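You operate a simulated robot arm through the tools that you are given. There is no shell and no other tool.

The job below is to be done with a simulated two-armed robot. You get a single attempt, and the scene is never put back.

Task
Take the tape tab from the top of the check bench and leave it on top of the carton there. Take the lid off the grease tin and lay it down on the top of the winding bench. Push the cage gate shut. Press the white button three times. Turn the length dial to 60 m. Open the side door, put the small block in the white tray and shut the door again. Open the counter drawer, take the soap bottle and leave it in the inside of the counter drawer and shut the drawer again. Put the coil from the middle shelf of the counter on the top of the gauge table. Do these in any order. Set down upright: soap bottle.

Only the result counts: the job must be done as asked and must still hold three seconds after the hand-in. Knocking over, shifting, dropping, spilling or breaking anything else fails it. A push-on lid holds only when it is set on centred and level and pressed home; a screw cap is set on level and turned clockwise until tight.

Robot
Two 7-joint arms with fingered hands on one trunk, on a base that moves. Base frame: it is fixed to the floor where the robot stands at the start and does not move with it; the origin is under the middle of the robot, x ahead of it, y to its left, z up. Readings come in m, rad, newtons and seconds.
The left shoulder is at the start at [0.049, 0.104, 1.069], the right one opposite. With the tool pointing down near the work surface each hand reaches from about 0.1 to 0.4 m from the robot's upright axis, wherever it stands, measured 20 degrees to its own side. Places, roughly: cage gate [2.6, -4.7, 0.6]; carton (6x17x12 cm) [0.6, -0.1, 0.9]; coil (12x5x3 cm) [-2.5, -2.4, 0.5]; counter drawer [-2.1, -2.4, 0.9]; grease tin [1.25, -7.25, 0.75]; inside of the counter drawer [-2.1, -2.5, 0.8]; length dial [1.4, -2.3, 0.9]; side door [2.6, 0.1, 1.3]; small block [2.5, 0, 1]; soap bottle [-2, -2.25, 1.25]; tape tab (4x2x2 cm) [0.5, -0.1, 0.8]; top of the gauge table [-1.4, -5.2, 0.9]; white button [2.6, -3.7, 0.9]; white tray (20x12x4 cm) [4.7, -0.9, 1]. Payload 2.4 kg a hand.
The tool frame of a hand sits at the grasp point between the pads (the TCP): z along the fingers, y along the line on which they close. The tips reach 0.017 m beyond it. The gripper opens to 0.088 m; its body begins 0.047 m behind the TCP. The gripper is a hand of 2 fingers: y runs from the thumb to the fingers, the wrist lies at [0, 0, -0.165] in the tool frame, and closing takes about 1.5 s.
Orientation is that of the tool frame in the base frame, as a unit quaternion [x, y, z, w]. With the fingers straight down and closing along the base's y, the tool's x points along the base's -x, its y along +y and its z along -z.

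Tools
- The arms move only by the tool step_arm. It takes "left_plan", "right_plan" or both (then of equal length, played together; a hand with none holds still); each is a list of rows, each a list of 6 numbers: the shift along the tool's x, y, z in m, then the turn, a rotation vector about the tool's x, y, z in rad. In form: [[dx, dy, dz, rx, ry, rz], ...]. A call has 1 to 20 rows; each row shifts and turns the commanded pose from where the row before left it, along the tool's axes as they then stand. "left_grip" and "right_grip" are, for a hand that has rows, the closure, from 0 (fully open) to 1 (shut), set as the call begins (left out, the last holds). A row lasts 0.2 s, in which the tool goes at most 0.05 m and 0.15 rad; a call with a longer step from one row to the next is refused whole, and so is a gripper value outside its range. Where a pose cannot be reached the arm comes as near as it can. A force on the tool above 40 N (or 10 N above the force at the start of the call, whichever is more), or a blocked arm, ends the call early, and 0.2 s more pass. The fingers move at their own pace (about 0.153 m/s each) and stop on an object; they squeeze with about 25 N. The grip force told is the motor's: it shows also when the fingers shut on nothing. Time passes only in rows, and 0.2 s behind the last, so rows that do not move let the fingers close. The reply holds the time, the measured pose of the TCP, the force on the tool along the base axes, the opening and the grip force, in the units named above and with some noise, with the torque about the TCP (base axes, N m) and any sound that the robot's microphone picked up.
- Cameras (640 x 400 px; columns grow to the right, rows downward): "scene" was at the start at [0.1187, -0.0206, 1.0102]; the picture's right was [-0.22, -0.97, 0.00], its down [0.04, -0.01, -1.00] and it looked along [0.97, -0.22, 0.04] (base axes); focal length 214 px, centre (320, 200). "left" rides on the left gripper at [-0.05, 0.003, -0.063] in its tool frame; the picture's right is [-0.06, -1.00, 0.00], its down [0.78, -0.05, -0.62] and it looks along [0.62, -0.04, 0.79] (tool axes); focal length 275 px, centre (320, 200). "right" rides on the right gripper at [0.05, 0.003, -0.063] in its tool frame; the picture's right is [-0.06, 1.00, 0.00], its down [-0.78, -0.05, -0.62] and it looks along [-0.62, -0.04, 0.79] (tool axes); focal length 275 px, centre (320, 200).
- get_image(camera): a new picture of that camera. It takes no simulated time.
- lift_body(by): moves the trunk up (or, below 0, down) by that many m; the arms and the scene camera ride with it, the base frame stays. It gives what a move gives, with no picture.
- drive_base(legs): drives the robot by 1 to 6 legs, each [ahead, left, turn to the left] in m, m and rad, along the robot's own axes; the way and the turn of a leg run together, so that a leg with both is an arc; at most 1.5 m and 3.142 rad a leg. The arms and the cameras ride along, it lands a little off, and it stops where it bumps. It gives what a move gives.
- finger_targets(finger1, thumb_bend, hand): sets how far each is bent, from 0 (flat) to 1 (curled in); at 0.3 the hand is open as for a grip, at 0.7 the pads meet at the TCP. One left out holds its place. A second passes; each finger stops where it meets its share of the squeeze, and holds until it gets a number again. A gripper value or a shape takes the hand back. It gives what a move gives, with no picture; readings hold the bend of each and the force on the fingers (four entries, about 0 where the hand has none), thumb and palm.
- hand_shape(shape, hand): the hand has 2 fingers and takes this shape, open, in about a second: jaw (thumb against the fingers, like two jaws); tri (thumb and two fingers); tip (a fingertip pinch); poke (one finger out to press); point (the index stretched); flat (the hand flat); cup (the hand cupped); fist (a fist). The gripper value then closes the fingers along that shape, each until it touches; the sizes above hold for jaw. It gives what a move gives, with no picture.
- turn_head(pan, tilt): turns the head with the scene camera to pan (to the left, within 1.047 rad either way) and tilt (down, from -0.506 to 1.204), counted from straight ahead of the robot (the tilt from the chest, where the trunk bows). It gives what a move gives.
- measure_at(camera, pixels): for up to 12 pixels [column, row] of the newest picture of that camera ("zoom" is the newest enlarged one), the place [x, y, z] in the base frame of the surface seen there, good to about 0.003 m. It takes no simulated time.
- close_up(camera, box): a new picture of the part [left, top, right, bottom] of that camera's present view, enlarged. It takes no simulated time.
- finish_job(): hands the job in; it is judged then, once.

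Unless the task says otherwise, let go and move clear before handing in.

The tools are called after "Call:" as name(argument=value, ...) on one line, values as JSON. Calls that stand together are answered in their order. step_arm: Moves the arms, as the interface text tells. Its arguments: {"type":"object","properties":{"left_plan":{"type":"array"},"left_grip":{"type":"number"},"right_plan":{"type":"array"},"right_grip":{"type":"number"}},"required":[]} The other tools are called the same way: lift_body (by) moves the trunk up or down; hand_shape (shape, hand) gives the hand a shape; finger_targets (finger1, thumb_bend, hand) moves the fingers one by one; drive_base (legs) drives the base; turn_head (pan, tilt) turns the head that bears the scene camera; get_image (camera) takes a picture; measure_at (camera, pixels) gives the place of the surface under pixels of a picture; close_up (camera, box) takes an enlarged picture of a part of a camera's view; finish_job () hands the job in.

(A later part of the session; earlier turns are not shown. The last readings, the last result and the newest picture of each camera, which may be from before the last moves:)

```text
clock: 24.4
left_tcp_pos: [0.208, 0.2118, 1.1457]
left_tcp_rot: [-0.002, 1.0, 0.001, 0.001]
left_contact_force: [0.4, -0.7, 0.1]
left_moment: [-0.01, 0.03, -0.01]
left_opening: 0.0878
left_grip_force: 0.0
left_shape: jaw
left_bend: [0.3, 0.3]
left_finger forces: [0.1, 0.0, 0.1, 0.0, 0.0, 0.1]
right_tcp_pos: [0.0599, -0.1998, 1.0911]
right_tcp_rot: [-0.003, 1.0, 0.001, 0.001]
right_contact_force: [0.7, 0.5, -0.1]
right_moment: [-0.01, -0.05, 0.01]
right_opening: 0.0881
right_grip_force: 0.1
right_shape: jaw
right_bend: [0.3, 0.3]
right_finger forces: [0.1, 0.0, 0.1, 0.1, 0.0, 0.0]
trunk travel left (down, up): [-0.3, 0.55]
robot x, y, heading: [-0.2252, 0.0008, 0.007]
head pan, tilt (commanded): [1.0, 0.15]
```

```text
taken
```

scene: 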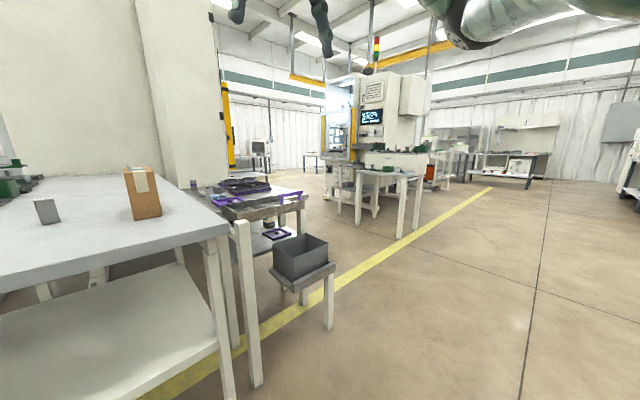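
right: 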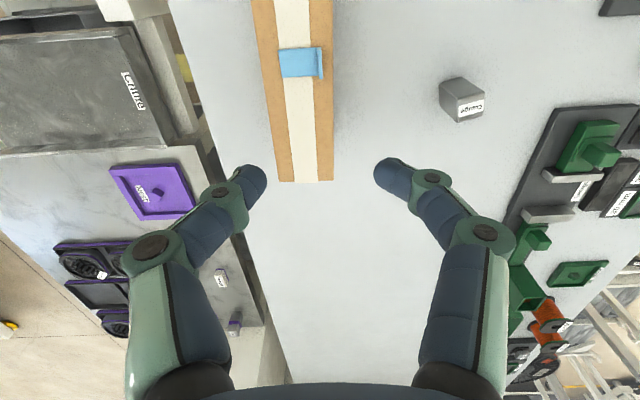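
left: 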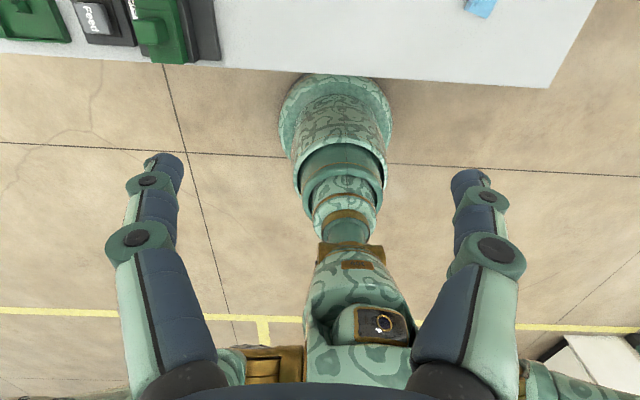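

The right arm's upper link at the top right seems to be touching the head. I'll command the head back to centre and see whether it frees up.

Call:
turn_head(pan=0.0, tilt=0.15)

Call:
get_image(camera="scene")

```text
clock: 25.7
left_tcp_pos: [0.2068, 0.2124, 1.1452]
left_tcp_rot: [-0.001, 1.0, 0.0, 0.0]
left_contact_force: [-0.3, 0.5, 0.6]
left_moment: [0.01, -0.02, 0.02]
left_opening: 0.0881
left_grip_force: 0.1
left_shape: jaw
left_bend: [0.3, 0.3]
left_finger forces: [0.1, 0.1, 0.0, 0.0, 0.1, 0.1]
right_tcp_pos: [0.0606, -0.1997, 1.0918]
right_tcp_rot: [-0.002, 1.0, 0.002, 0.001]
right_contact_force: [0.0, 0.2, -0.1]
right_moment: [-0.03, -0.02, 0.01]
right_opening: 0.0879
right_grip_force: 0.2
right_shape: jaw
right_bend: [0.3, 0.3]
right_finger forces: [0.0, 0.0, 0.1, 0.1, 0.0, 0.0]
trunk travel left (down, up): [-0.3, 0.55]
robot x, y, heading: [-0.2326, -0.0005, 0.003]
head pan, tilt (commanded): [0.0, 0.15]
```

```text
taken
```

scene: 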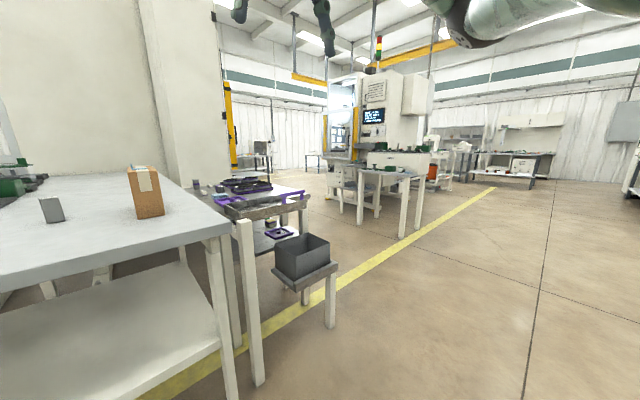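

The head is still stuck panned right against the right arm. I'll move the right hand forward, outward and lower so the elbow drops away from the head.

Call:
step_arm(right_plan=[[-0.028, -0.02, 0.028, 0, 0, 0], [-0.028, -0.02, 0.028, 0, 0, 0], [-0.028, -0.02, 0.028, 0, 0, 0], [-0.028, -0.02, 0.028, 0, 0, 0], [-0.028, -0.02, 0.028, 0, 0, 0], [0, 0, 0, 0, 0, 0], [0, 0, 0, 0, 0, 0]])

Call:
get_image(camera="scene")

```text
clock: 27.3
left_tcp_pos: [0.2063, 0.2123, 1.1436]
left_tcp_rot: [-0.001, 1.0, 0.0, 0.0]
left_contact_force: [0.5, -0.2, 0.2]
left_moment: [0.01, 0.0, -0.03]
left_opening: 0.0878
left_grip_force: 0.0
left_shape: jaw
left_bend: [0.3, 0.3]
left_finger forces: [0.1, 0.1, 0.1, 0.1, 0.1, 0.0]
right_tcp_pos: [0.1969, -0.2976, 0.9549]
right_tcp_rot: [-0.002, 1.0, 0.001, 0.0]
right_contact_force: [0.1, -0.2, -0.4]
right_moment: [0.0, 0.04, -0.04]
right_opening: 0.0878
right_grip_force: 0.0
right_shape: jaw
right_bend: [0.3, 0.3]
right_finger forces: [0.0, 0.1, 0.0, 0.0, 0.0, 0.1]
trunk travel left (down, up): [-0.3, 0.55]
robot x, y, heading: [-0.2316, 0.0004, 0.003]
head pan, tilt (commanded): [0.0, 0.15]
```

```text
taken
```

scene: 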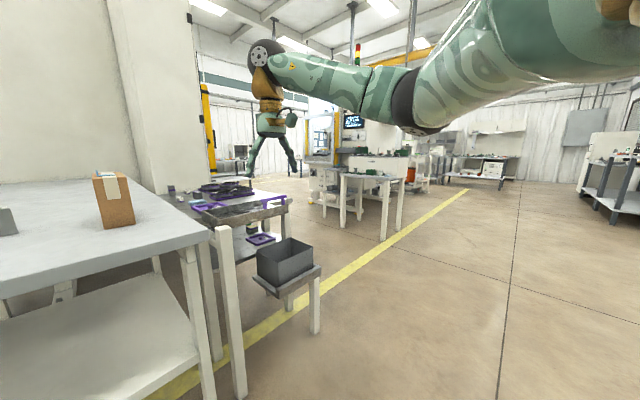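

The head is likely caught behind the raised upper arm since it passed under it while tilted down. I'll tilt down first, then pan back to centre.

Call:
turn_head(pan=-0.95, tilt=0.8)

Call:
turn_head(pan=0.0, tilt=0.8)

Call:
get_image(camera="scene")

```text
clock: 28.5
left_tcp_pos: [0.2083, 0.2116, 1.1445]
left_tcp_rot: [-0.002, 1.0, 0.001, 0.001]
left_contact_force: [0.8, -0.4, -0.3]
left_moment: [-0.02, -0.03, -0.03]
left_opening: 0.0881
left_grip_force: 0.0
left_shape: jaw
left_bend: [0.3, 0.3]
left_finger forces: [0.1, 0.0, 0.0, 0.0, 0.0, 0.0]
right_tcp_pos: [0.1981, -0.2985, 0.9544]
right_tcp_rot: [-0.002, 1.0, 0.001, 0.002]
right_contact_force: [-0.5, -0.4, 0.7]
right_moment: [0.02, 0.04, -0.02]
right_opening: 0.0876
right_grip_force: 0.0
right_shape: jaw
right_bend: [0.3, 0.3]
right_finger forces: [0.0, 0.1, 0.1, 0.0, 0.0, 0.0]
trunk travel left (down, up): [-0.3, 0.55]
robot x, y, heading: [-0.2298, -0.0025, 0.004]
head pan, tilt (commanded): [-0.949, 0.799]
```

```text
clock: 29.8
left_tcp_pos: [0.2072, 0.2107, 1.1439]
left_tcp_rot: [-0.002, 1.0, 0.0, 0.0]
left_contact_force: [0.6, -0.1, -0.1]
left_moment: [0.02, 0.0, -0.04]
left_opening: 0.088
left_grip_force: 0.0
left_shape: jaw
left_bend: [0.3, 0.3]
left_finger forces: [0.1, 0.0, 0.1, 0.0, 0.0, 0.0]
right_tcp_pos: [0.1966, -0.2978, 0.9553]
right_tcp_rot: [-0.001, 1.0, 0.001, 0.001]
right_contact_force: [-0.5, 0.1, 0.4]
right_moment: [0.07, 0.0, 0.02]
right_opening: 0.0878
right_grip_force: 0.1
right_shape: jaw
right_bend: [0.3, 0.3]
right_finger forces: [0.0, 0.0, 0.1, 0.1, 0.0, 0.0]
trunk travel left (down, up): [-0.3, 0.55]
robot x, y, heading: [-0.2298, -0.0016, 0.004]
head pan, tilt (commanded): [0.0, 0.799]
```

```text
taken
```

scene: 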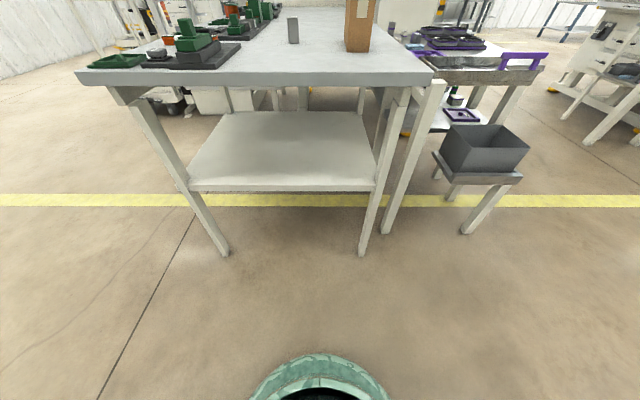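

The head is free again. Now a level look ahead and slightly left to see the side-door area and the route.

Call:
turn_head(pan=0.0, tilt=0.1)

Call:
get_image(camera="scene")

Call:
turn_head(pan=0.6, tilt=0.2)

Call:
get_image(camera="scene")

```text
clock: 30.8
left_tcp_pos: [0.207, 0.213, 1.1452]
left_tcp_rot: [-0.002, 1.0, -0.001, 0.0]
left_contact_force: [0.0, -0.7, -0.5]
left_moment: [0.0, 0.0, -0.01]
left_opening: 0.0878
left_grip_force: 0.1
left_shape: jaw
left_bend: [0.3, 0.3]
left_finger forces: [0.1, 0.0, 0.0, 0.1, 0.0, 0.0]
right_tcp_pos: [0.1974, -0.2976, 0.956]
right_tcp_rot: [-0.002, 1.0, 0.001, 0.001]
right_contact_force: [-0.7, 0.0, -0.4]
right_moment: [0.02, -0.01, 0.02]
right_opening: 0.0879
right_grip_force: 0.1
right_shape: jaw
right_bend: [0.3, 0.3]
right_finger forces: [0.1, 0.0, 0.0, 0.0, 0.1, 0.0]
trunk travel left (down, up): [-0.3, 0.55]
robot x, y, heading: [-0.2304, -0.002, 0.001]
head pan, tilt (commanded): [0.0, 0.099]
```

```text
taken
```

scene: 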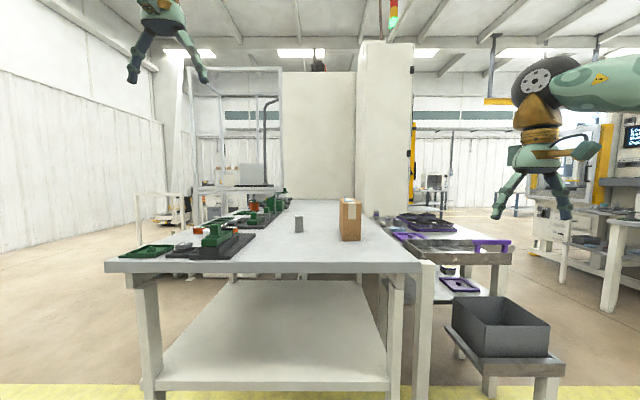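

```text
clock: 31.8
left_tcp_pos: [0.208, 0.2122, 1.1453]
left_tcp_rot: [-0.001, 1.0, 0.0, 0.0]
left_contact_force: [-0.4, -0.7, 0.1]
left_moment: [-0.01, 0.02, 0.02]
left_opening: 0.0878
left_grip_force: 0.2
left_shape: jaw
left_bend: [0.3, 0.3]
left_finger forces: [0.0, 0.0, 0.0, 0.1, 0.1, 0.0]
right_tcp_pos: [0.1981, -0.2981, 0.9549]
right_tcp_rot: [-0.002, 1.0, 0.001, 0.001]
right_contact_force: [0.6, -0.2, 0.3]
right_moment: [0.0, 0.0, -0.01]
right_opening: 0.0881
right_grip_force: 0.0
right_shape: jaw
right_bend: [0.3, 0.3]
right_finger forces: [0.0, 0.1, 0.1, 0.0, 0.0, 0.1]
trunk travel left (down, up): [-0.3, 0.55]
robot x, y, heading: [-0.2291, 0.0025, 0.0]
head pan, tilt (commanded): [0.6, 0.201]
```

```text
taken
```

scene: 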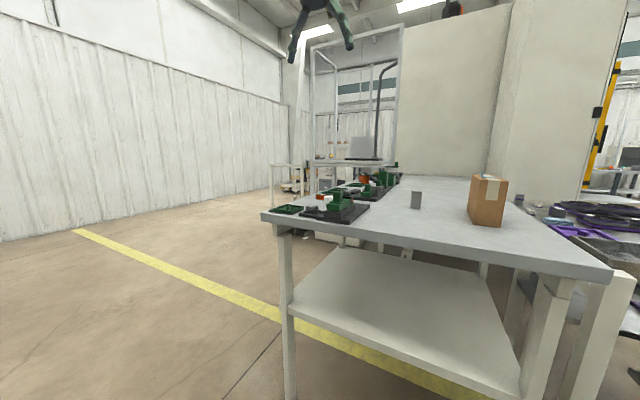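

A white machine stands at the end of the bench with yellow frame parts at (610,130). I'll measure key points to build a floor map.

Call:
measure_at(camera="scene", pixels=[[440, 120], [550, 120], [520, 60], [612, 90], [598, 110], [592, 150], [625, 70], [385, 110], [318, 110], [300, 165], [350, 150], [270, 330]])

Call:
turn_head(pan=-0.5, tilt=0.4)

Call:
get_image(camera="scene")

Call:
measure_at(camera="scene", pixels=[[320, 20], [300, 60], [430, 50], [470, 60], [500, 70], [560, 60], [600, 60], [250, 140], [310, 90], [340, 150], [400, 90], [450, 140]])

```text
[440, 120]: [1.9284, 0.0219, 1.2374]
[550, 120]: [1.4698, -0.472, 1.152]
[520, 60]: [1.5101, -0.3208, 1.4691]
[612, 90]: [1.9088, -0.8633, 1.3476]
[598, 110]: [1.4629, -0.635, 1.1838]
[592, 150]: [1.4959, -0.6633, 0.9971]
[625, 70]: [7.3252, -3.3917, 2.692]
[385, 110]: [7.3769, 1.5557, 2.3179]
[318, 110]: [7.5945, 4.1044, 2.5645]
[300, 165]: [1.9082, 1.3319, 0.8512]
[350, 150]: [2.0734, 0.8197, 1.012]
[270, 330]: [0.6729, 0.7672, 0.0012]
```

```text
clock: 33.1
left_tcp_pos: [0.208, 0.2123, 1.1441]
left_tcp_rot: [-0.002, 1.0, 0.001, 0.0]
left_contact_force: [0.5, 0.0, 0.3]
left_moment: [-0.03, -0.03, 0.0]
left_opening: 0.088
left_grip_force: 0.0
left_shape: jaw
left_bend: [0.3, 0.3]
left_finger forces: [0.0, 0.1, 0.0, 0.0, 0.0, 0.0]
right_tcp_pos: [0.1973, -0.2992, 0.9538]
right_tcp_rot: [-0.002, 1.0, 0.0, 0.001]
right_contact_force: [0.0, 0.4, 0.0]
right_moment: [0.0, 0.0, 0.03]
right_opening: 0.088
right_grip_force: 0.1
right_shape: jaw
right_bend: [0.3, 0.3]
right_finger forces: [0.0, 0.0, 0.0, 0.0, 0.0, 0.0]
trunk travel left (down, up): [-0.3, 0.55]
robot x, y, heading: [-0.2268, -0.0014, 0.005]
head pan, tilt (commanded): [-0.499, 0.4]
```

```text
taken
```

scene: 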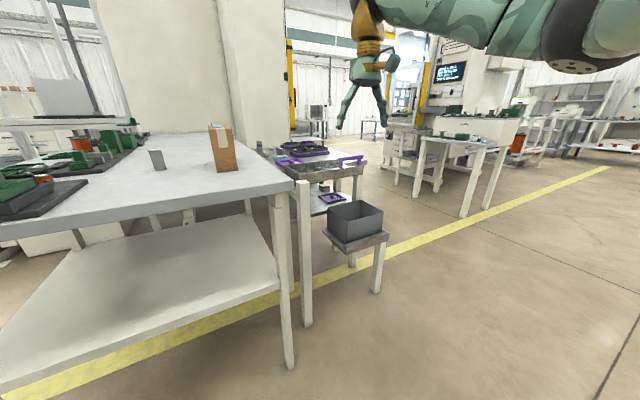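

```text
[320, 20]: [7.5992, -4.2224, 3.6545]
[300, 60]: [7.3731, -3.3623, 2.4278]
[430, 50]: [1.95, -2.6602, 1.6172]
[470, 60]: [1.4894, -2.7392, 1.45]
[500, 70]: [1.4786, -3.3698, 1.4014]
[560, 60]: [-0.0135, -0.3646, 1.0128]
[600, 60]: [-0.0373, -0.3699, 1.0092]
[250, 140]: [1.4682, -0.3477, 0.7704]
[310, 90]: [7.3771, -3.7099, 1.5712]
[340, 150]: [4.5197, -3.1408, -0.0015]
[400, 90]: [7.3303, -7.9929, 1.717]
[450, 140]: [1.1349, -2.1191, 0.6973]
```

Machine A's panel is at x≈1.47, y≈−0.35…−0.66, and machine B's table begins near (1.13,−2.1), leaving an aisle around y≈−1.4. I'll strafe right to the aisle and look.

Call:
drive_base(legs=[[0.0, -1.4, 0.0]])

Call:
turn_head(pan=0.0, tilt=0.25)

Call:
get_image(camera="scene")

```text
clock: 40.1
left_tcp_pos: [0.2161, -1.1824, 1.1446]
left_tcp_rot: [-0.004, 1.0, 0.0, 0.001]
left_contact_force: [0.2, -0.5, -0.4]
left_moment: [-0.02, 0.01, -0.01]
left_opening: 0.0877
left_grip_force: 0.2
left_shape: jaw
left_bend: [0.3, 0.3]
left_finger forces: [0.0, 0.0, 0.0, 0.1, 0.1, 0.1]
right_tcp_pos: [0.2078, -1.6916, 0.9553]
right_tcp_rot: [-0.005, 1.0, 0.001, 0.001]
right_contact_force: [-0.1, -0.2, 0.0]
right_moment: [0.01, -0.02, 0.04]
right_opening: 0.0879
right_grip_force: 0.1
right_shape: jaw
right_bend: [0.3, 0.3]
right_finger forces: [0.0, 0.0, 0.1, 0.1, 0.1, 0.0]
trunk travel left (down, up): [-0.3, 0.55]
robot x, y, heading: [-0.2216, -1.3998, 0.013]
head pan, tilt (commanded): [-0.499, 0.4]
```

```text
clock: 41.0
left_tcp_pos: [0.2156, -1.1824, 1.1438]
left_tcp_rot: [-0.004, 1.0, -0.001, 0.0]
left_contact_force: [0.9, -0.8, 0.2]
left_moment: [0.0, -0.02, -0.02]
left_opening: 0.0879
left_grip_force: 0.1
left_shape: jaw
left_bend: [0.3, 0.3]
left_finger forces: [0.0, 0.1, 0.0, 0.1, 0.0, 0.1]
right_tcp_pos: [0.2081, -1.6941, 0.9555]
right_tcp_rot: [-0.005, 1.0, 0.001, 0.001]
right_contact_force: [0.6, 0.5, -0.4]
right_moment: [-0.01, -0.02, 0.0]
right_opening: 0.0877
right_grip_force: 0.0
right_shape: jaw
right_bend: [0.3, 0.3]
right_finger forces: [0.0, 0.0, 0.0, 0.0, 0.0, 0.0]
trunk travel left (down, up): [-0.3, 0.55]
robot x, y, heading: [-0.2227, -1.398, 0.006]
head pan, tilt (commanded): [0.0, 0.25]
```

```text
taken
```

scene: 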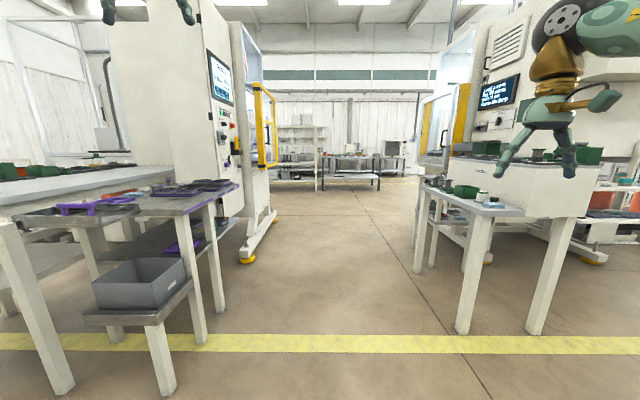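

The aisle ahead is clear between machine A (left, screen and yellow door frame at (265,130)) and machine B's table (right, (470,200)). Measuring the aisle limits before driving.

Call:
measure_at(camera="scene", pixels=[[205, 200], [265, 150], [245, 260], [270, 215], [240, 130], [420, 185], [425, 150], [462, 330], [220, 80], [435, 110], [300, 150], [195, 285]])

Call:
close_up(camera="scene", box=[180, 20, 340, 200])

Call:
close_up(camera="scene", box=[400, 60, 600, 260])

```text
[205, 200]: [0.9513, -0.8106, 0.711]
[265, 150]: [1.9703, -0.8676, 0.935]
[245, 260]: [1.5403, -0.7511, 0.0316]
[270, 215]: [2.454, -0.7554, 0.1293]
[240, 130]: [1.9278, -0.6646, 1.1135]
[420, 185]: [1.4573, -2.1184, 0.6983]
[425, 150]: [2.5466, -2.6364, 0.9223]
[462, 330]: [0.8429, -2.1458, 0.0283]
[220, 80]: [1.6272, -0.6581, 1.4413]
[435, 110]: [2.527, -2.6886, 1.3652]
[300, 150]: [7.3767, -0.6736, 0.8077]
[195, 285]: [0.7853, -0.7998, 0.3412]
```

```text
2.22 times, centred on (260, 110) of scene
```

zoom: 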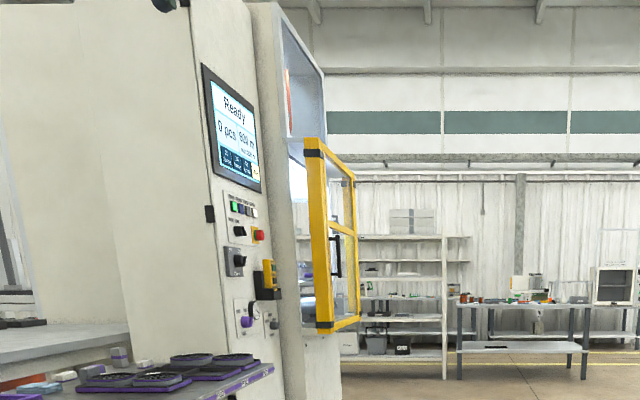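

```text
2.00 times, centred on (500, 160) of scene
```

zoom: 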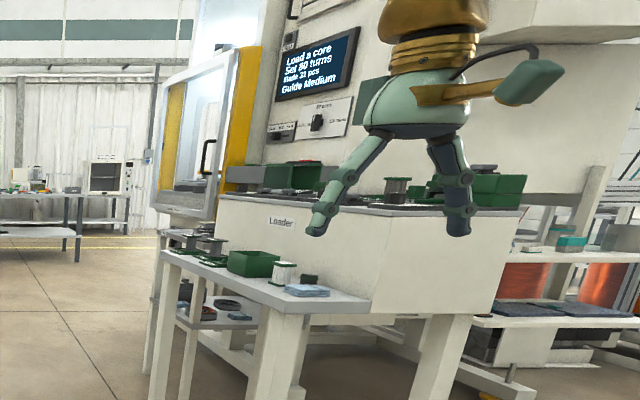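

Clearance down the aisle is from y≈−0.81 (left) to y≈−2.12 (right). I'll drive to x≈1.0 in the aisle and look around for the dial.

Call:
drive_base(legs=[[1.25, -0.05, 0.0]])

Call:
get_image(camera="scene")

Call:
turn_head(pan=0.6, tilt=0.15)

Call:
get_image(camera="scene")

```text
clock: 47.4
left_tcp_pos: [1.4745, -1.2038, 1.144]
left_tcp_rot: [-0.012, 1.0, -0.001, 0.0]
left_contact_force: [0.4, 0.7, -0.8]
left_moment: [0.03, 0.01, 0.01]
left_opening: 0.088
left_grip_force: 0.1
left_shape: jaw
left_bend: [0.3, 0.3]
left_finger forces: [0.0, 0.0, 0.0, 0.0, 0.0, 0.0]
right_tcp_pos: [1.4741, -1.7156, 0.9542]
right_tcp_rot: [-0.011, 1.0, 0.001, 0.002]
right_contact_force: [0.4, -0.9, -0.3]
right_moment: [0.03, -0.02, 0.01]
right_opening: 0.0881
right_grip_force: 0.1
right_shape: jaw
right_bend: [0.3, 0.3]
right_finger forces: [0.1, 0.1, 0.2, 0.0, 0.0, 0.1]
trunk travel left (down, up): [-0.3, 0.55]
robot x, y, heading: [1.0403, -1.4263, 0.026]
head pan, tilt (commanded): [0.0, 0.25]
```

```text
taken
```

scene: 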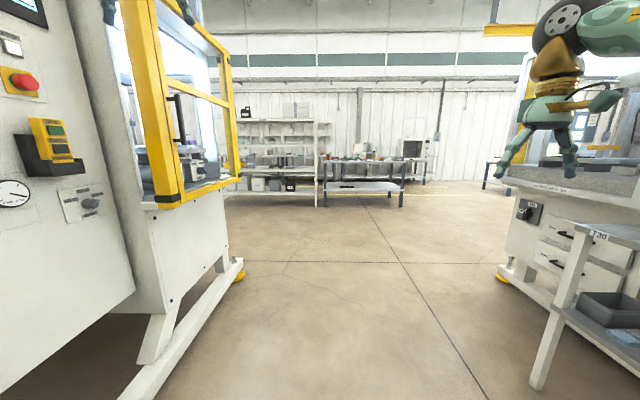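

```text
clock: 48.4
left_tcp_pos: [1.4734, -1.2051, 1.1439]
left_tcp_rot: [-0.012, 1.0, -0.001, 0.0]
left_contact_force: [-1.0, 0.2, -0.3]
left_moment: [-0.01, -0.01, 0.02]
left_opening: 0.0881
left_grip_force: 0.0
left_shape: jaw
left_bend: [0.3, 0.3]
left_finger forces: [0.1, 0.1, 0.0, 0.0, 0.1, 0.0]
right_tcp_pos: [1.4746, -1.7155, 0.9556]
right_tcp_rot: [-0.012, 1.0, 0.001, 0.001]
right_contact_force: [0.3, 0.1, 0.9]
right_moment: [0.02, -0.01, 0.01]
right_opening: 0.0879
right_grip_force: 0.1
right_shape: jaw
right_bend: [0.3, 0.3]
right_finger forces: [0.0, 0.1, 0.1, 0.1, 0.0, 0.0]
trunk travel left (down, up): [-0.3, 0.55]
robot x, y, heading: [1.0413, -1.429, 0.023]
head pan, tilt (commanded): [0.6, 0.15]
```

```text
taken
```

scene: 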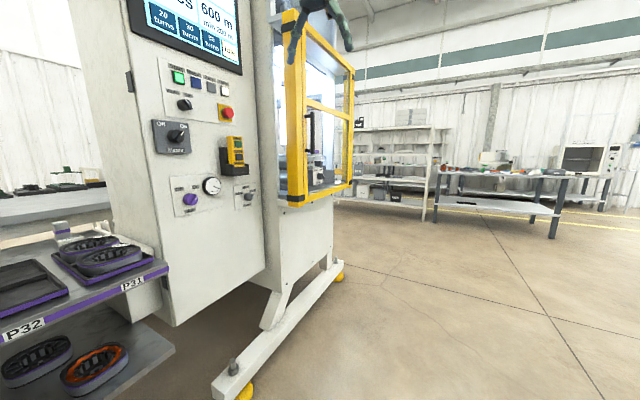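

A black knob on a grey plate showed at (528,210) on machine B's near side. I'll look to the right to identify the length dial.

Call:
turn_head(pan=0.0, tilt=0.5)

Call:
turn_head(pan=-0.7, tilt=0.5)

Call:
get_image(camera="scene")

```text
clock: 49.4
left_tcp_pos: [1.4743, -1.2044, 1.1431]
left_tcp_rot: [-0.012, 1.0, 0.001, 0.0]
left_contact_force: [-0.1, -1.0, 0.3]
left_moment: [-0.02, 0.01, -0.01]
left_opening: 0.0878
left_grip_force: 0.1
left_shape: jaw
left_bend: [0.3, 0.3]
left_finger forces: [0.1, 0.1, 0.0, 0.1, 0.0, 0.0]
right_tcp_pos: [1.4745, -1.7152, 0.9549]
right_tcp_rot: [-0.012, 1.0, 0.001, 0.001]
right_contact_force: [-0.5, 0.0, -1.1]
right_moment: [0.01, -0.02, 0.01]
right_opening: 0.088
right_grip_force: 0.0
right_shape: jaw
right_bend: [0.3, 0.3]
right_finger forces: [0.0, 0.0, 0.0, 0.0, 0.1, 0.0]
trunk travel left (down, up): [-0.3, 0.55]
robot x, y, heading: [1.0422, -1.4288, 0.02]
head pan, tilt (commanded): [0.0, 0.499]
```

```text
clock: 50.5
left_tcp_pos: [1.474, -1.2046, 1.1445]
left_tcp_rot: [-0.012, 1.0, 0.0, 0.001]
left_contact_force: [-0.3, -0.1, 0.0]
left_moment: [0.0, 0.02, 0.05]
left_opening: 0.0878
left_grip_force: 0.0
left_shape: jaw
left_bend: [0.3, 0.3]
left_finger forces: [0.2, 0.0, 0.0, 0.0, 0.1, 0.1]
right_tcp_pos: [1.4743, -1.7161, 0.9556]
right_tcp_rot: [-0.012, 1.0, 0.0, 0.001]
right_contact_force: [-0.8, 0.1, 0.9]
right_moment: [0.01, -0.01, 0.0]
right_opening: 0.0878
right_grip_force: 0.2
right_shape: jaw
right_bend: [0.3, 0.3]
right_finger forces: [0.0, 0.1, 0.0, 0.1, 0.0, 0.0]
trunk travel left (down, up): [-0.3, 0.55]
robot x, y, heading: [1.0402, -1.4253, 0.025]
head pan, tilt (commanded): [-0.7, 0.499]
```

```text
taken
```

scene: 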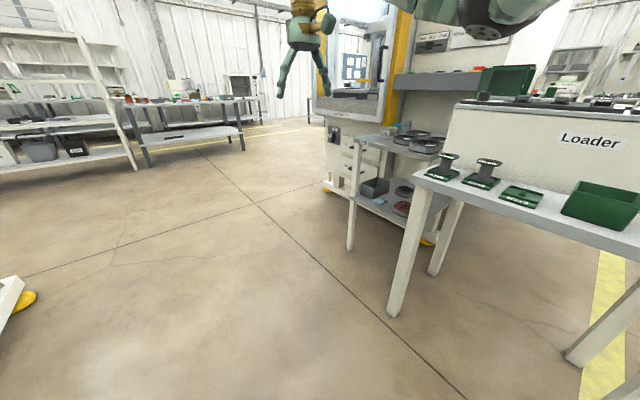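

I see machine B's panel at (440,40) and a knob plate at (333,133). Measuring these to match the dial's listed place.

Call:
measure_at(camera="scene", pixels=[[440, 40], [430, 50], [485, 35], [333, 133], [400, 80], [380, 60], [450, 110], [520, 125], [505, 190], [410, 190], [620, 140], [460, 70]])

Call:
close_up(camera="scene", box=[300, 0, 640, 220])

```text
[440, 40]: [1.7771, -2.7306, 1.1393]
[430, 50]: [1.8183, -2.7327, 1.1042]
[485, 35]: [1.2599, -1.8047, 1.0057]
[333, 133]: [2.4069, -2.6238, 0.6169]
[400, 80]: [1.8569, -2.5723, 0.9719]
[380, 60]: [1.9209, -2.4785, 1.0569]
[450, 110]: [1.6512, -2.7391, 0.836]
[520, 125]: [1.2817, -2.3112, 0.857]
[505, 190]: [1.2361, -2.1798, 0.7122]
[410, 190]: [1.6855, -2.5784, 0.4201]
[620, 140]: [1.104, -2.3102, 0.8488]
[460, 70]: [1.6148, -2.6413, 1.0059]
```

```text
1.82 times, centred on (470, 110) of scene
```

zoom: 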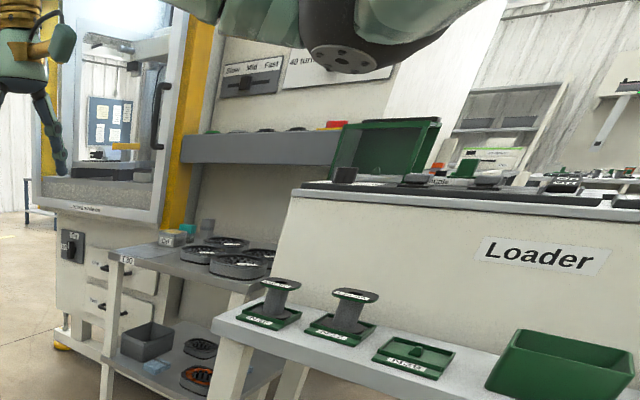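

Nothing dial-like on the loader's near face; it may sit on the loader's top edge. I'll raise the trunk to look down on it.

Call:
lift_body(by=0.35)

Call:
get_image(camera="scene")

Call:
close_up(camera="scene", box=[380, 50, 640, 220])

```text
clock: 53.9
left_tcp_pos: [1.4745, -1.2043, 1.4947]
left_tcp_rot: [-0.012, 1.0, -0.001, 0.0]
left_contact_force: [-0.5, -0.5, -0.8]
left_moment: [0.0, 0.0, -0.01]
left_opening: 0.0879
left_grip_force: 0.0
left_shape: jaw
left_bend: [0.3, 0.3]
left_finger forces: [0.0, 0.1, 0.0, 0.1, 0.1, 0.1]
right_tcp_pos: [1.4758, -1.7153, 1.3043]
right_tcp_rot: [-0.012, 1.0, 0.001, 0.001]
right_contact_force: [0.5, 0.0, 0.5]
right_moment: [0.0, 0.04, 0.01]
right_opening: 0.0881
right_grip_force: 0.0
right_shape: jaw
right_bend: [0.3, 0.3]
right_finger forces: [0.0, 0.1, 0.0, 0.0, 0.0, 0.1]
trunk travel left (down, up): [-0.65, 0.2]
robot x, y, heading: [1.0391, -1.4263, 0.024]
head pan, tilt (commanded): [-0.7, 0.499]
```

```text
taken
```

scene: 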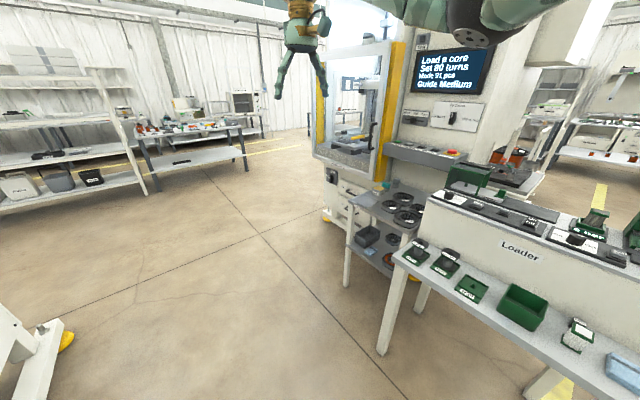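

```text
2.35 times, centred on (510, 135) of scene
```

zoom: 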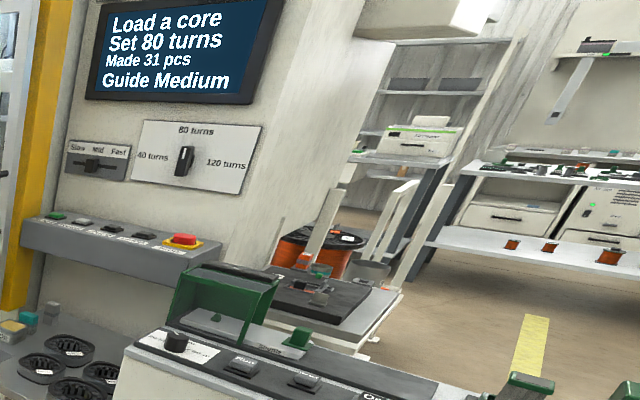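

A black knob with white label plate sits on the loader's top at scene (450,196). Measuring and enlarging that.

Call:
measure_at(camera="scene", pixels=[[450, 195], [452, 200], [460, 203], [446, 200], [475, 210]])

Call:
close_up(camera="scene", box=[425, 180, 495, 225])

```text
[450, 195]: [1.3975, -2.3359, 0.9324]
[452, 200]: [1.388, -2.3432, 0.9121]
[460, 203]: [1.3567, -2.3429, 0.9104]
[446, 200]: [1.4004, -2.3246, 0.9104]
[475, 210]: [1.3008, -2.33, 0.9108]
```

```text
8.89 times, centred on (460, 202) of scene
```

zoom: 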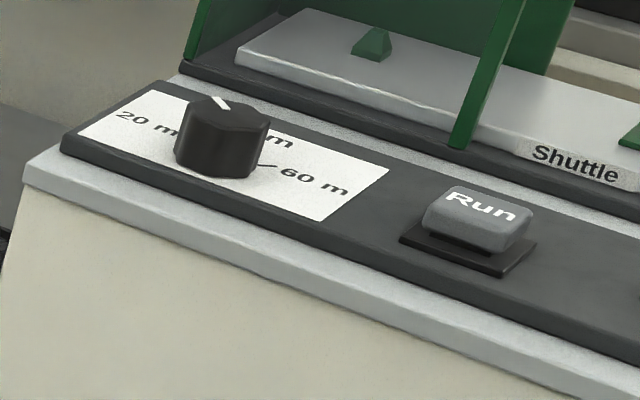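

That is the length dial at (1.395,−2.337), top z≈0.93, with 20 / 40 / 60 m marks. I'll turn to face the loader (−y) and move near it with the arms raised.

Call:
drive_base(legs=[[0.0, 0.0, -1.594], [0.0, 0.5, 0.0], [0.38, 0.0, 0.0]])

Call:
turn_head(pan=-0.3, tilt=0.9)

Call:
get_image(camera="scene")

Call:
get_image(camera="right")

```text
clock: 62.7
left_tcp_pos: [1.7585, -2.2319, 1.4951]
left_tcp_rot: [0.708, 0.706, 0.001, 0.0]
left_contact_force: [0.1, 0.1, -0.4]
left_moment: [0.01, 0.03, 0.02]
left_opening: 0.0878
left_grip_force: 0.0
left_shape: jaw
left_bend: [0.3, 0.3]
left_finger forces: [0.0, 0.0, 0.0, 0.0, 0.0, 0.1]
right_tcp_pos: [1.2479, -2.2179, 1.3044]
right_tcp_rot: [0.709, 0.706, 0.001, 0.001]
right_contact_force: [-0.4, 1.2, 0.1]
right_moment: [0.0, 0.01, -0.03]
right_opening: 0.0877
right_grip_force: 0.1
right_shape: jaw
right_bend: [0.3, 0.3]
right_finger forces: [0.1, 0.1, 0.0, 0.1, 0.0, 0.1]
trunk travel left (down, up): [-0.65, 0.2]
robot x, y, heading: [1.5455, -1.7888, -1.577]
head pan, tilt (commanded): [-0.7, 0.499]
```

```text
clock: 63.6
left_tcp_pos: [1.7579, -2.2304, 1.4954]
left_tcp_rot: [0.708, 0.706, 0.001, -0.001]
left_contact_force: [-0.5, -0.2, 0.2]
left_moment: [0.0, 0.01, -0.01]
left_opening: 0.0879
left_grip_force: 0.1
left_shape: jaw
left_bend: [0.3, 0.3]
left_finger forces: [0.0, 0.0, 0.1, 0.0, 0.0, 0.0]
right_tcp_pos: [1.2476, -2.2176, 1.3038]
right_tcp_rot: [0.709, 0.706, -0.001, 0.001]
right_contact_force: [0.1, -0.4, 0.0]
right_moment: [-0.03, -0.03, 0.01]
right_opening: 0.0879
right_grip_force: 0.0
right_shape: jaw
right_bend: [0.3, 0.3]
right_finger forces: [0.0, 0.0, 0.1, 0.0, 0.0, 0.0]
trunk travel left (down, up): [-0.65, 0.2]
robot x, y, heading: [1.55, -1.7946, -1.573]
head pan, tilt (commanded): [-0.3, 0.901]
```

```text
taken
```

scene: 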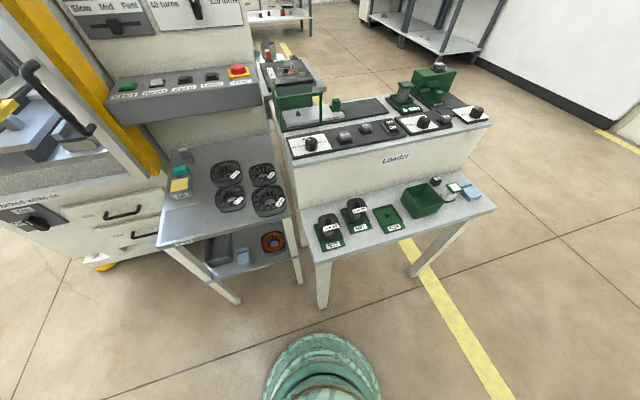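

```text
taken
```

right: 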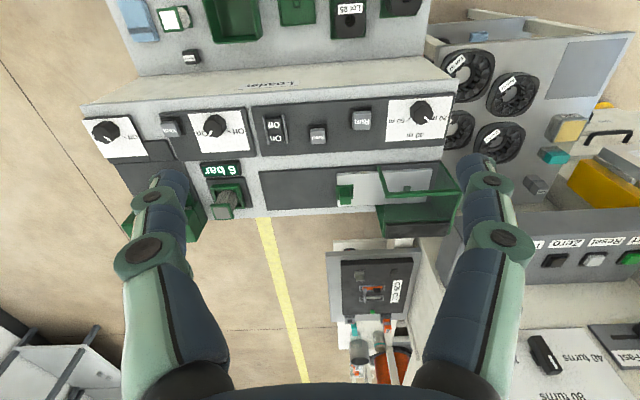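

The right-hand camera sees the loader panel from above, with the length dial at (422,112). Enlarging it to read the pointer.

Call:
close_up(camera="right", box=[370, 85, 470, 160])

Call:
measure_at(camera="right", pixels=[[422, 110], [412, 108], [432, 110], [420, 122], [421, 100], [447, 100], [390, 103], [395, 145], [450, 140], [360, 120]])

Call:
measure_at(camera="scene", pixels=[[325, 300], [412, 272], [310, 255], [490, 200], [295, 260], [165, 245], [240, 300], [320, 350], [375, 400]])

```text
5.33 times, centred on (420, 122) of right
```

zoom: 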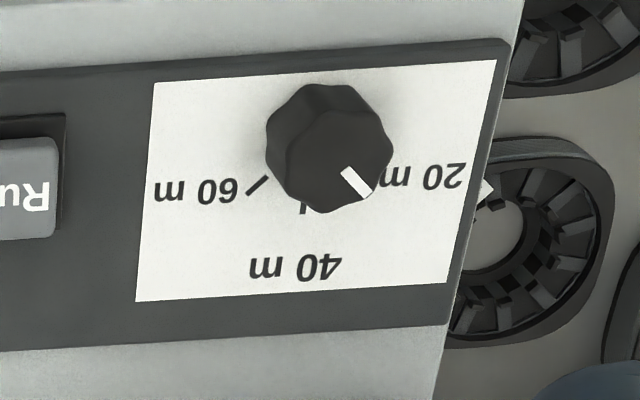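

```text
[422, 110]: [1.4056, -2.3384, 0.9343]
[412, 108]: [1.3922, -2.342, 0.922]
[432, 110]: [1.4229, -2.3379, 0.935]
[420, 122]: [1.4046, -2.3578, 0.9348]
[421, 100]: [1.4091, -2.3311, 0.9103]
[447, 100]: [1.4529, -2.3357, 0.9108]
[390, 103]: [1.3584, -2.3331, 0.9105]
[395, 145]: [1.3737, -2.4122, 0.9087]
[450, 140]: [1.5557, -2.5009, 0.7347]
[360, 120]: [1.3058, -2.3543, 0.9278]
```

```text
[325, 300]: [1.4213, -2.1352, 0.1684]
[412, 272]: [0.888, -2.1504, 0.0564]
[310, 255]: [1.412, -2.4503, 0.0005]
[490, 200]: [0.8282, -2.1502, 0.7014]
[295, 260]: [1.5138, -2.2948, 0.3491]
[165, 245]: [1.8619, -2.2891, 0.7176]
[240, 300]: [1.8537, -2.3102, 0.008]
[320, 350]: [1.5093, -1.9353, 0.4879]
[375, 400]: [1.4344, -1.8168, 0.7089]
```

The pointer is at 20 m (picture lower right) and 60 m lies at the lower left, so the knob needs to turn clockwise seen from above by about 100–120°. I'll move 0.08 m closer, then bring the right hand over the dial.

Call:
drive_base(legs=[[0.08, 0.0, 0.0]])

Call:
step_arm(right_plan=[[-0.01, 0.04, 0, 0, 0, 0], [-0.01, 0.04, 0, 0, 0, 0], [-0.01, 0.04, 0, 0, 0, 0], [-0.01, 0.035, 0, 0, 0, 0], [0, 0, 0.04, 0, 0, 0], [0, 0, 0.04, 0, 0, 0], [0, 0, 0.04, 0, 0, 0], [0, 0, 0.04, 0, 0, 0]])

Call:
get_image(camera="right")

```text
clock: 64.6
left_tcp_pos: [1.7572, -2.3137, 1.4934]
left_tcp_rot: [0.709, 0.706, 0.001, -0.001]
left_contact_force: [0.5, -0.6, 0.4]
left_moment: [0.01, 0.01, 0.01]
left_opening: 0.0879
left_grip_force: 0.0
left_shape: jaw
left_bend: [0.3, 0.3]
left_finger forces: [0.0, 0.0, 0.0, 0.0, 0.0, 0.0]
right_tcp_pos: [1.2467, -2.2992, 1.3036]
right_tcp_rot: [0.709, 0.705, 0.0, 0.001]
right_contact_force: [-0.3, -0.6, 0.2]
right_moment: [-0.01, 0.01, 0.01]
right_opening: 0.0878
right_grip_force: 0.0
right_shape: jaw
right_bend: [0.3, 0.3]
right_finger forces: [0.0, 0.1, 0.0, 0.0, 0.1, 0.0]
trunk travel left (down, up): [-0.65, 0.2]
robot x, y, heading: [1.5514, -1.8704, -1.575]
head pan, tilt (commanded): [-0.3, 0.901]
```

```text
clock: 66.4
left_tcp_pos: [1.7591, -2.3123, 1.4939]
left_tcp_rot: [0.709, 0.706, 0.001, 0.0]
left_contact_force: [-0.2, 0.8, -0.1]
left_moment: [0.02, -0.04, 0.01]
left_opening: 0.0879
left_grip_force: 0.0
left_shape: jaw
left_bend: [0.3, 0.3]
left_finger forces: [0.0, 0.0, 0.0, 0.0, 0.1, 0.1]
right_tcp_pos: [1.4014, -2.3376, 1.1453]
right_tcp_rot: [0.709, 0.706, -0.001, 0.002]
right_contact_force: [0.7, -0.8, 0.3]
right_moment: [-0.02, 0.01, 0.0]
right_opening: 0.0879
right_grip_force: 0.0
right_shape: jaw
right_bend: [0.3, 0.3]
right_finger forces: [0.0, 0.0, 0.1, 0.0, 0.0, 0.0]
trunk travel left (down, up): [-0.65, 0.2]
robot x, y, heading: [1.5495, -1.8707, -1.571]
head pan, tilt (commanded): [-0.3, 0.901]
```

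```text
taken
```

right: 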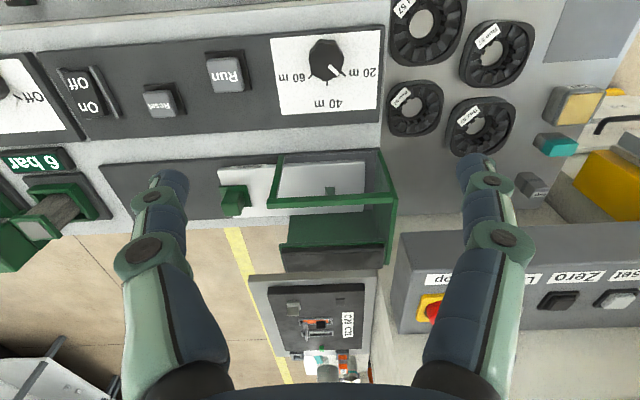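

Call:
close_up(camera="right", box=[265, 20, 395, 120])

Call:
measure_at(camera="right", pixels=[[327, 62], [327, 42], [310, 55], [343, 58], [327, 80], [335, 72], [318, 80], [300, 74], [322, 90], [380, 60], [375, 200], [335, 160]])

```text
4.00 times, centred on (330, 70) of right
```

zoom: 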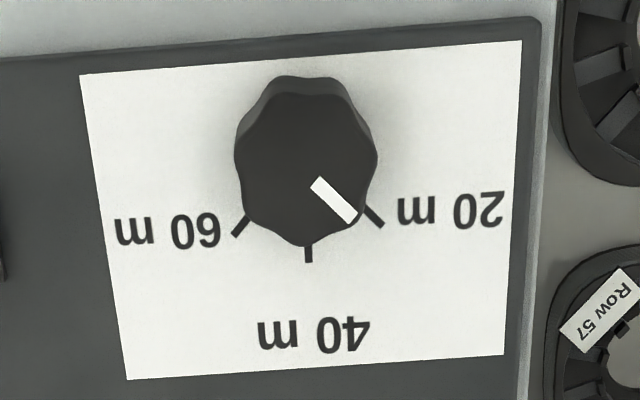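

```text
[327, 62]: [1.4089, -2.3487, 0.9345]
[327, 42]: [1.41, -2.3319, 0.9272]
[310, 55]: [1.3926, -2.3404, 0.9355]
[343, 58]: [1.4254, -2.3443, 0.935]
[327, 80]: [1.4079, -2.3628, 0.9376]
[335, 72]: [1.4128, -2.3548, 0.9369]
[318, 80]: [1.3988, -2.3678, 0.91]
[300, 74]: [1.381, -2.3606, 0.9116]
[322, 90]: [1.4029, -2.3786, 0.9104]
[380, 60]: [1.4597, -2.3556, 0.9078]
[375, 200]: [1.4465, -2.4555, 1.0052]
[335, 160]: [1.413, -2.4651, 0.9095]
```

The ticks are clear now: 60 m at zoom (241,225), 40 m at (308,253), 20 m at (374,216), pointer tip at (352,216). I'll measure these for the exact angles.

Call:
measure_at(camera="zoom", pixels=[[233, 234], [250, 217], [308, 262], [308, 247], [382, 226], [366, 209], [320, 183], [354, 218], [306, 165], [236, 155], [377, 155], [306, 245]])

```text
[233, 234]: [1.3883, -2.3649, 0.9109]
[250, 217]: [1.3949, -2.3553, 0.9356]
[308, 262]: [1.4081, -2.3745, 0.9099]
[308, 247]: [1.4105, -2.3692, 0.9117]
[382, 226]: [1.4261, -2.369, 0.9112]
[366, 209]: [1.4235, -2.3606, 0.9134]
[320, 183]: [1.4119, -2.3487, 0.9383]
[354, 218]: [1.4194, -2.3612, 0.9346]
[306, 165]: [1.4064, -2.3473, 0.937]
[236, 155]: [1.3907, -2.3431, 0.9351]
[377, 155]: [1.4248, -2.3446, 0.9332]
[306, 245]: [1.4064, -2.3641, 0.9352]
```

Knob centre ≈(1.4075,−2.346), radius ≈0.017, ticks at ±45°, pointer at 20 m; so a 90° clockwise turn is needed. I'll pre-rotate the hand −45°, centre it, and lower it above the knob.

Call:
step_arm(right_plan=[[-0.0085, 0.006, 0.02, 0, 0, -0.13], [0, 0, 0.03, 0, 0, -0.13], [0, 0, 0.03, 0, 0, -0.13], [0, 0, 0.03, 0, 0, -0.13], [0, 0, 0.03, 0, 0, -0.13], [0, 0, 0.03, 0, 0, -0.135]], right_grip=0.2)

Call:
get_image(camera="right")

```text
clock: 67.8
left_tcp_pos: [1.7564, -2.3123, 1.4941]
left_tcp_rot: [0.709, 0.705, 0.0, 0.0]
left_contact_force: [-0.6, 0.0, -0.2]
left_moment: [-0.03, 0.0, 0.03]
left_opening: 0.0878
left_grip_force: 0.2
left_shape: jaw
left_bend: [0.3, 0.3]
left_finger forces: [0.1, 0.0, 0.0, 0.0, 0.1, 0.0]
right_tcp_pos: [1.4067, -2.3368, 0.9805]
right_tcp_rot: [0.384, 0.923, -0.001, 0.002]
right_contact_force: [-0.4, -0.8, -0.6]
right_moment: [-0.01, -0.01, -0.05]
right_opening: 0.0704
right_grip_force: 0.1
right_shape: jaw
right_bend: [0.59, 0.55]
right_finger forces: [0.1, 0.0, 0.1, 0.0, 0.1, 0.0]
right hand out of reach, approached as far as the arm can: row 6
trunk travel left (down, up): [-0.65, 0.2]
robot x, y, heading: [1.5535, -1.8715, -1.576]
head pan, tilt (commanded): [-0.3, 0.901]
```

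```text
taken
```

right: 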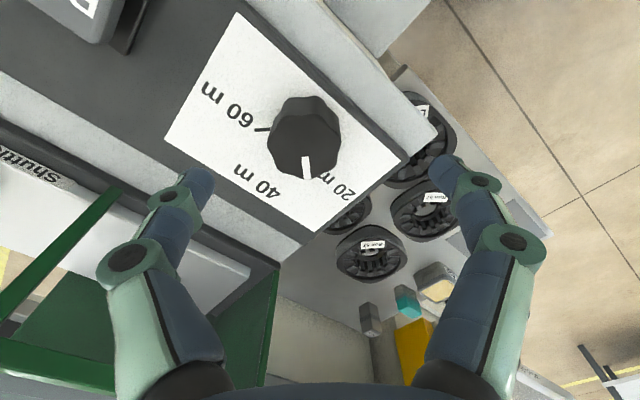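

The arm ran out of reach because the trunk is high. I'll raise the hand 0.2 m, then lower the trunk 0.2 m so the hand ends where it is now with more reach.

Call:
step_arm(right_plan=[[0, 0, -0.04, 0, 0, 0], [0, 0, -0.04, 0, 0, 0], [0, 0, -0.04, 0, 0, 0], [0, 0, -0.04, 0, 0, 0], [0, 0, -0.04, 0, 0, 0]], right_grip=0.4)

Call:
lift_body(by=-0.2)

Call:
get_image(camera="right")

```text
clock: 69.0
left_tcp_pos: [1.7573, -2.3112, 1.4931]
left_tcp_rot: [0.709, 0.706, 0.0, 0.0]
left_contact_force: [-0.7, 0.5, 1.2]
left_moment: [0.02, -0.03, 0.02]
left_opening: 0.088
left_grip_force: 0.0
left_shape: jaw
left_bend: [0.3, 0.3]
left_finger forces: [0.1, 0.1, 0.0, 0.0, 0.1, 0.0]
right_tcp_pos: [1.4108, -2.3366, 1.1828]
right_tcp_rot: [0.386, 0.923, 0.001, 0.001]
right_contact_force: [0.5, 0.2, 0.8]
right_moment: [0.02, -0.01, -0.02]
right_opening: 0.053
right_grip_force: 0.0
right_shape: jaw
right_bend: [0.71, 0.71]
right_finger forces: [0.0, 0.1, 0.0, 0.0, 0.0, 0.0]
trunk travel left (down, up): [-0.65, 0.2]
robot x, y, heading: [1.5497, -1.8718, -1.573]
head pan, tilt (commanded): [-0.3, 0.901]
```

```text
clock: 71.2
left_tcp_pos: [1.7581, -2.3117, 1.2948]
left_tcp_rot: [0.709, 0.705, 0.0, 0.0]
left_contact_force: [0.0, 0.9, -0.7]
left_moment: [0.0, -0.02, 0.0]
left_opening: 0.0878
left_grip_force: 0.2
left_shape: jaw
left_bend: [0.3, 0.3]
left_finger forces: [0.1, 0.0, 0.0, 0.1, 0.1, 0.0]
right_tcp_pos: [1.4073, -2.3356, 0.981]
right_tcp_rot: [0.384, 0.923, 0.0, 0.001]
right_contact_force: [0.5, -0.5, 0.5]
right_moment: [0.04, 0.0, 0.0]
right_opening: 0.0534
right_grip_force: 0.0
right_shape: jaw
right_bend: [0.71, 0.71]
right_finger forces: [0.1, 0.1, 0.0, 0.0, 0.0, 0.1]
trunk travel left (down, up): [-0.45, 0.4]
robot x, y, heading: [1.5498, -1.8728, -1.573]
head pan, tilt (commanded): [-0.3, 0.901]
```

```text
taken
```

right: 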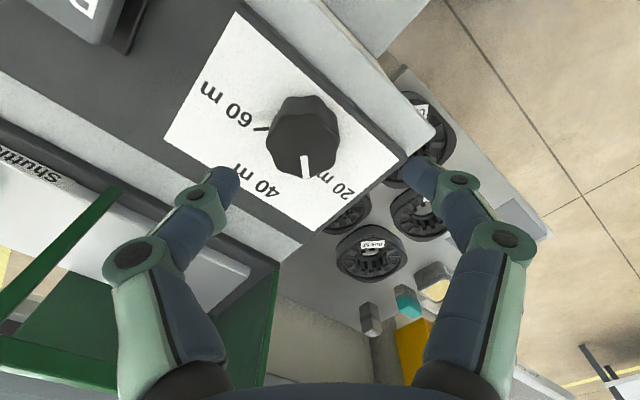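

The knob is at (303,145) in view. I'll measure its centre again at this range before descending.

Call:
measure_at(camera="right", pixels=[[270, 140], [340, 145], [303, 150], [303, 178], [303, 122], [306, 166], [285, 120], [325, 120]])

Call:
close_up(camera="right", box=[240, 80, 370, 200])

```text
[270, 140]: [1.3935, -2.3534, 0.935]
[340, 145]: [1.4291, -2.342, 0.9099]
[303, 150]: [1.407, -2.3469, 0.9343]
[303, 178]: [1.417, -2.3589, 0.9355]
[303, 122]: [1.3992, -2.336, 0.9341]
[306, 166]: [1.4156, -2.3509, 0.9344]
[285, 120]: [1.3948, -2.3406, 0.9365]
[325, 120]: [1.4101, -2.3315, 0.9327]
```

```text
3.33 times, centred on (305, 140) of right
```

zoom: 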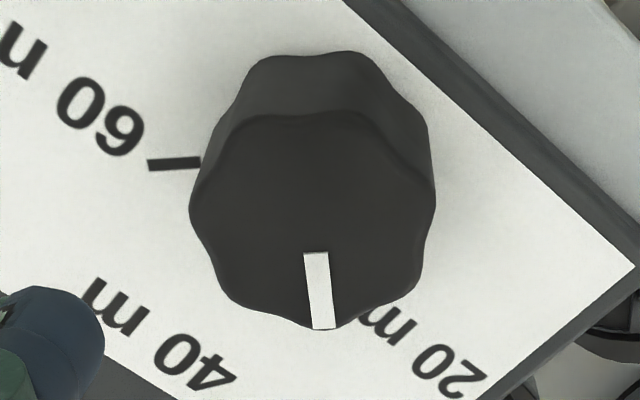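

Centre is (1.4075,−2.3465) and the pointer lies along the hand's axis (20 m). I'll shift onto it, descend to z≈0.930 and close.

Call:
step_arm(right_plan=[[-0.0078, -0.0076, 0, 0, 0, 0], [0, 0, 0.02, 0, 0, 0], [0, 0, 0.02, 0, 0, 0], [0, 0, 0.01, 0, 0, 0]], right_grip=0.4)

Call:
get_image(camera="right")

```text
clock: 72.2
left_tcp_pos: [1.7577, -2.312, 1.2949]
left_tcp_rot: [0.708, 0.706, 0.001, 0.0]
left_contact_force: [0.4, -0.4, -0.5]
left_moment: [0.03, 0.0, 0.02]
left_opening: 0.0879
left_grip_force: 0.1
left_shape: jaw
left_bend: [0.3, 0.3]
left_finger forces: [0.1, 0.0, 0.0, 0.0, 0.0, 0.0]
right_tcp_pos: [1.4059, -2.3467, 0.9302]
right_tcp_rot: [0.385, 0.923, 0.0, 0.0]
right_contact_force: [0.9, 0.8, -0.2]
right_moment: [-0.02, 0.01, 0.0]
right_opening: 0.0534
right_grip_force: 0.0
right_shape: jaw
right_bend: [0.71, 0.71]
right_finger forces: [0.0, 0.1, 0.0, 0.0, 0.1, 0.0]
trunk travel left (down, up): [-0.45, 0.4]
robot x, y, heading: [1.5517, -1.8701, -1.578]
head pan, tilt (commanded): [-0.3, 0.901]
```

```text
taken
```

right: 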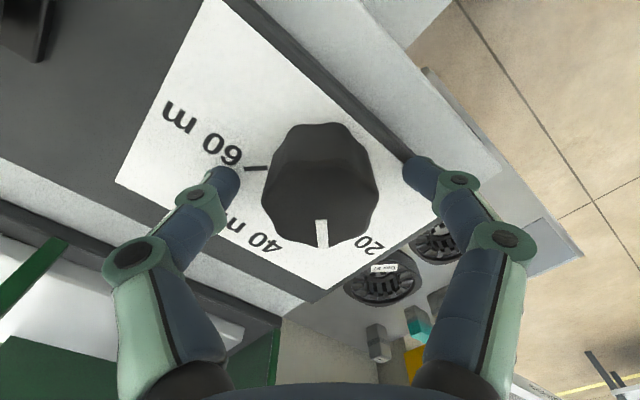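

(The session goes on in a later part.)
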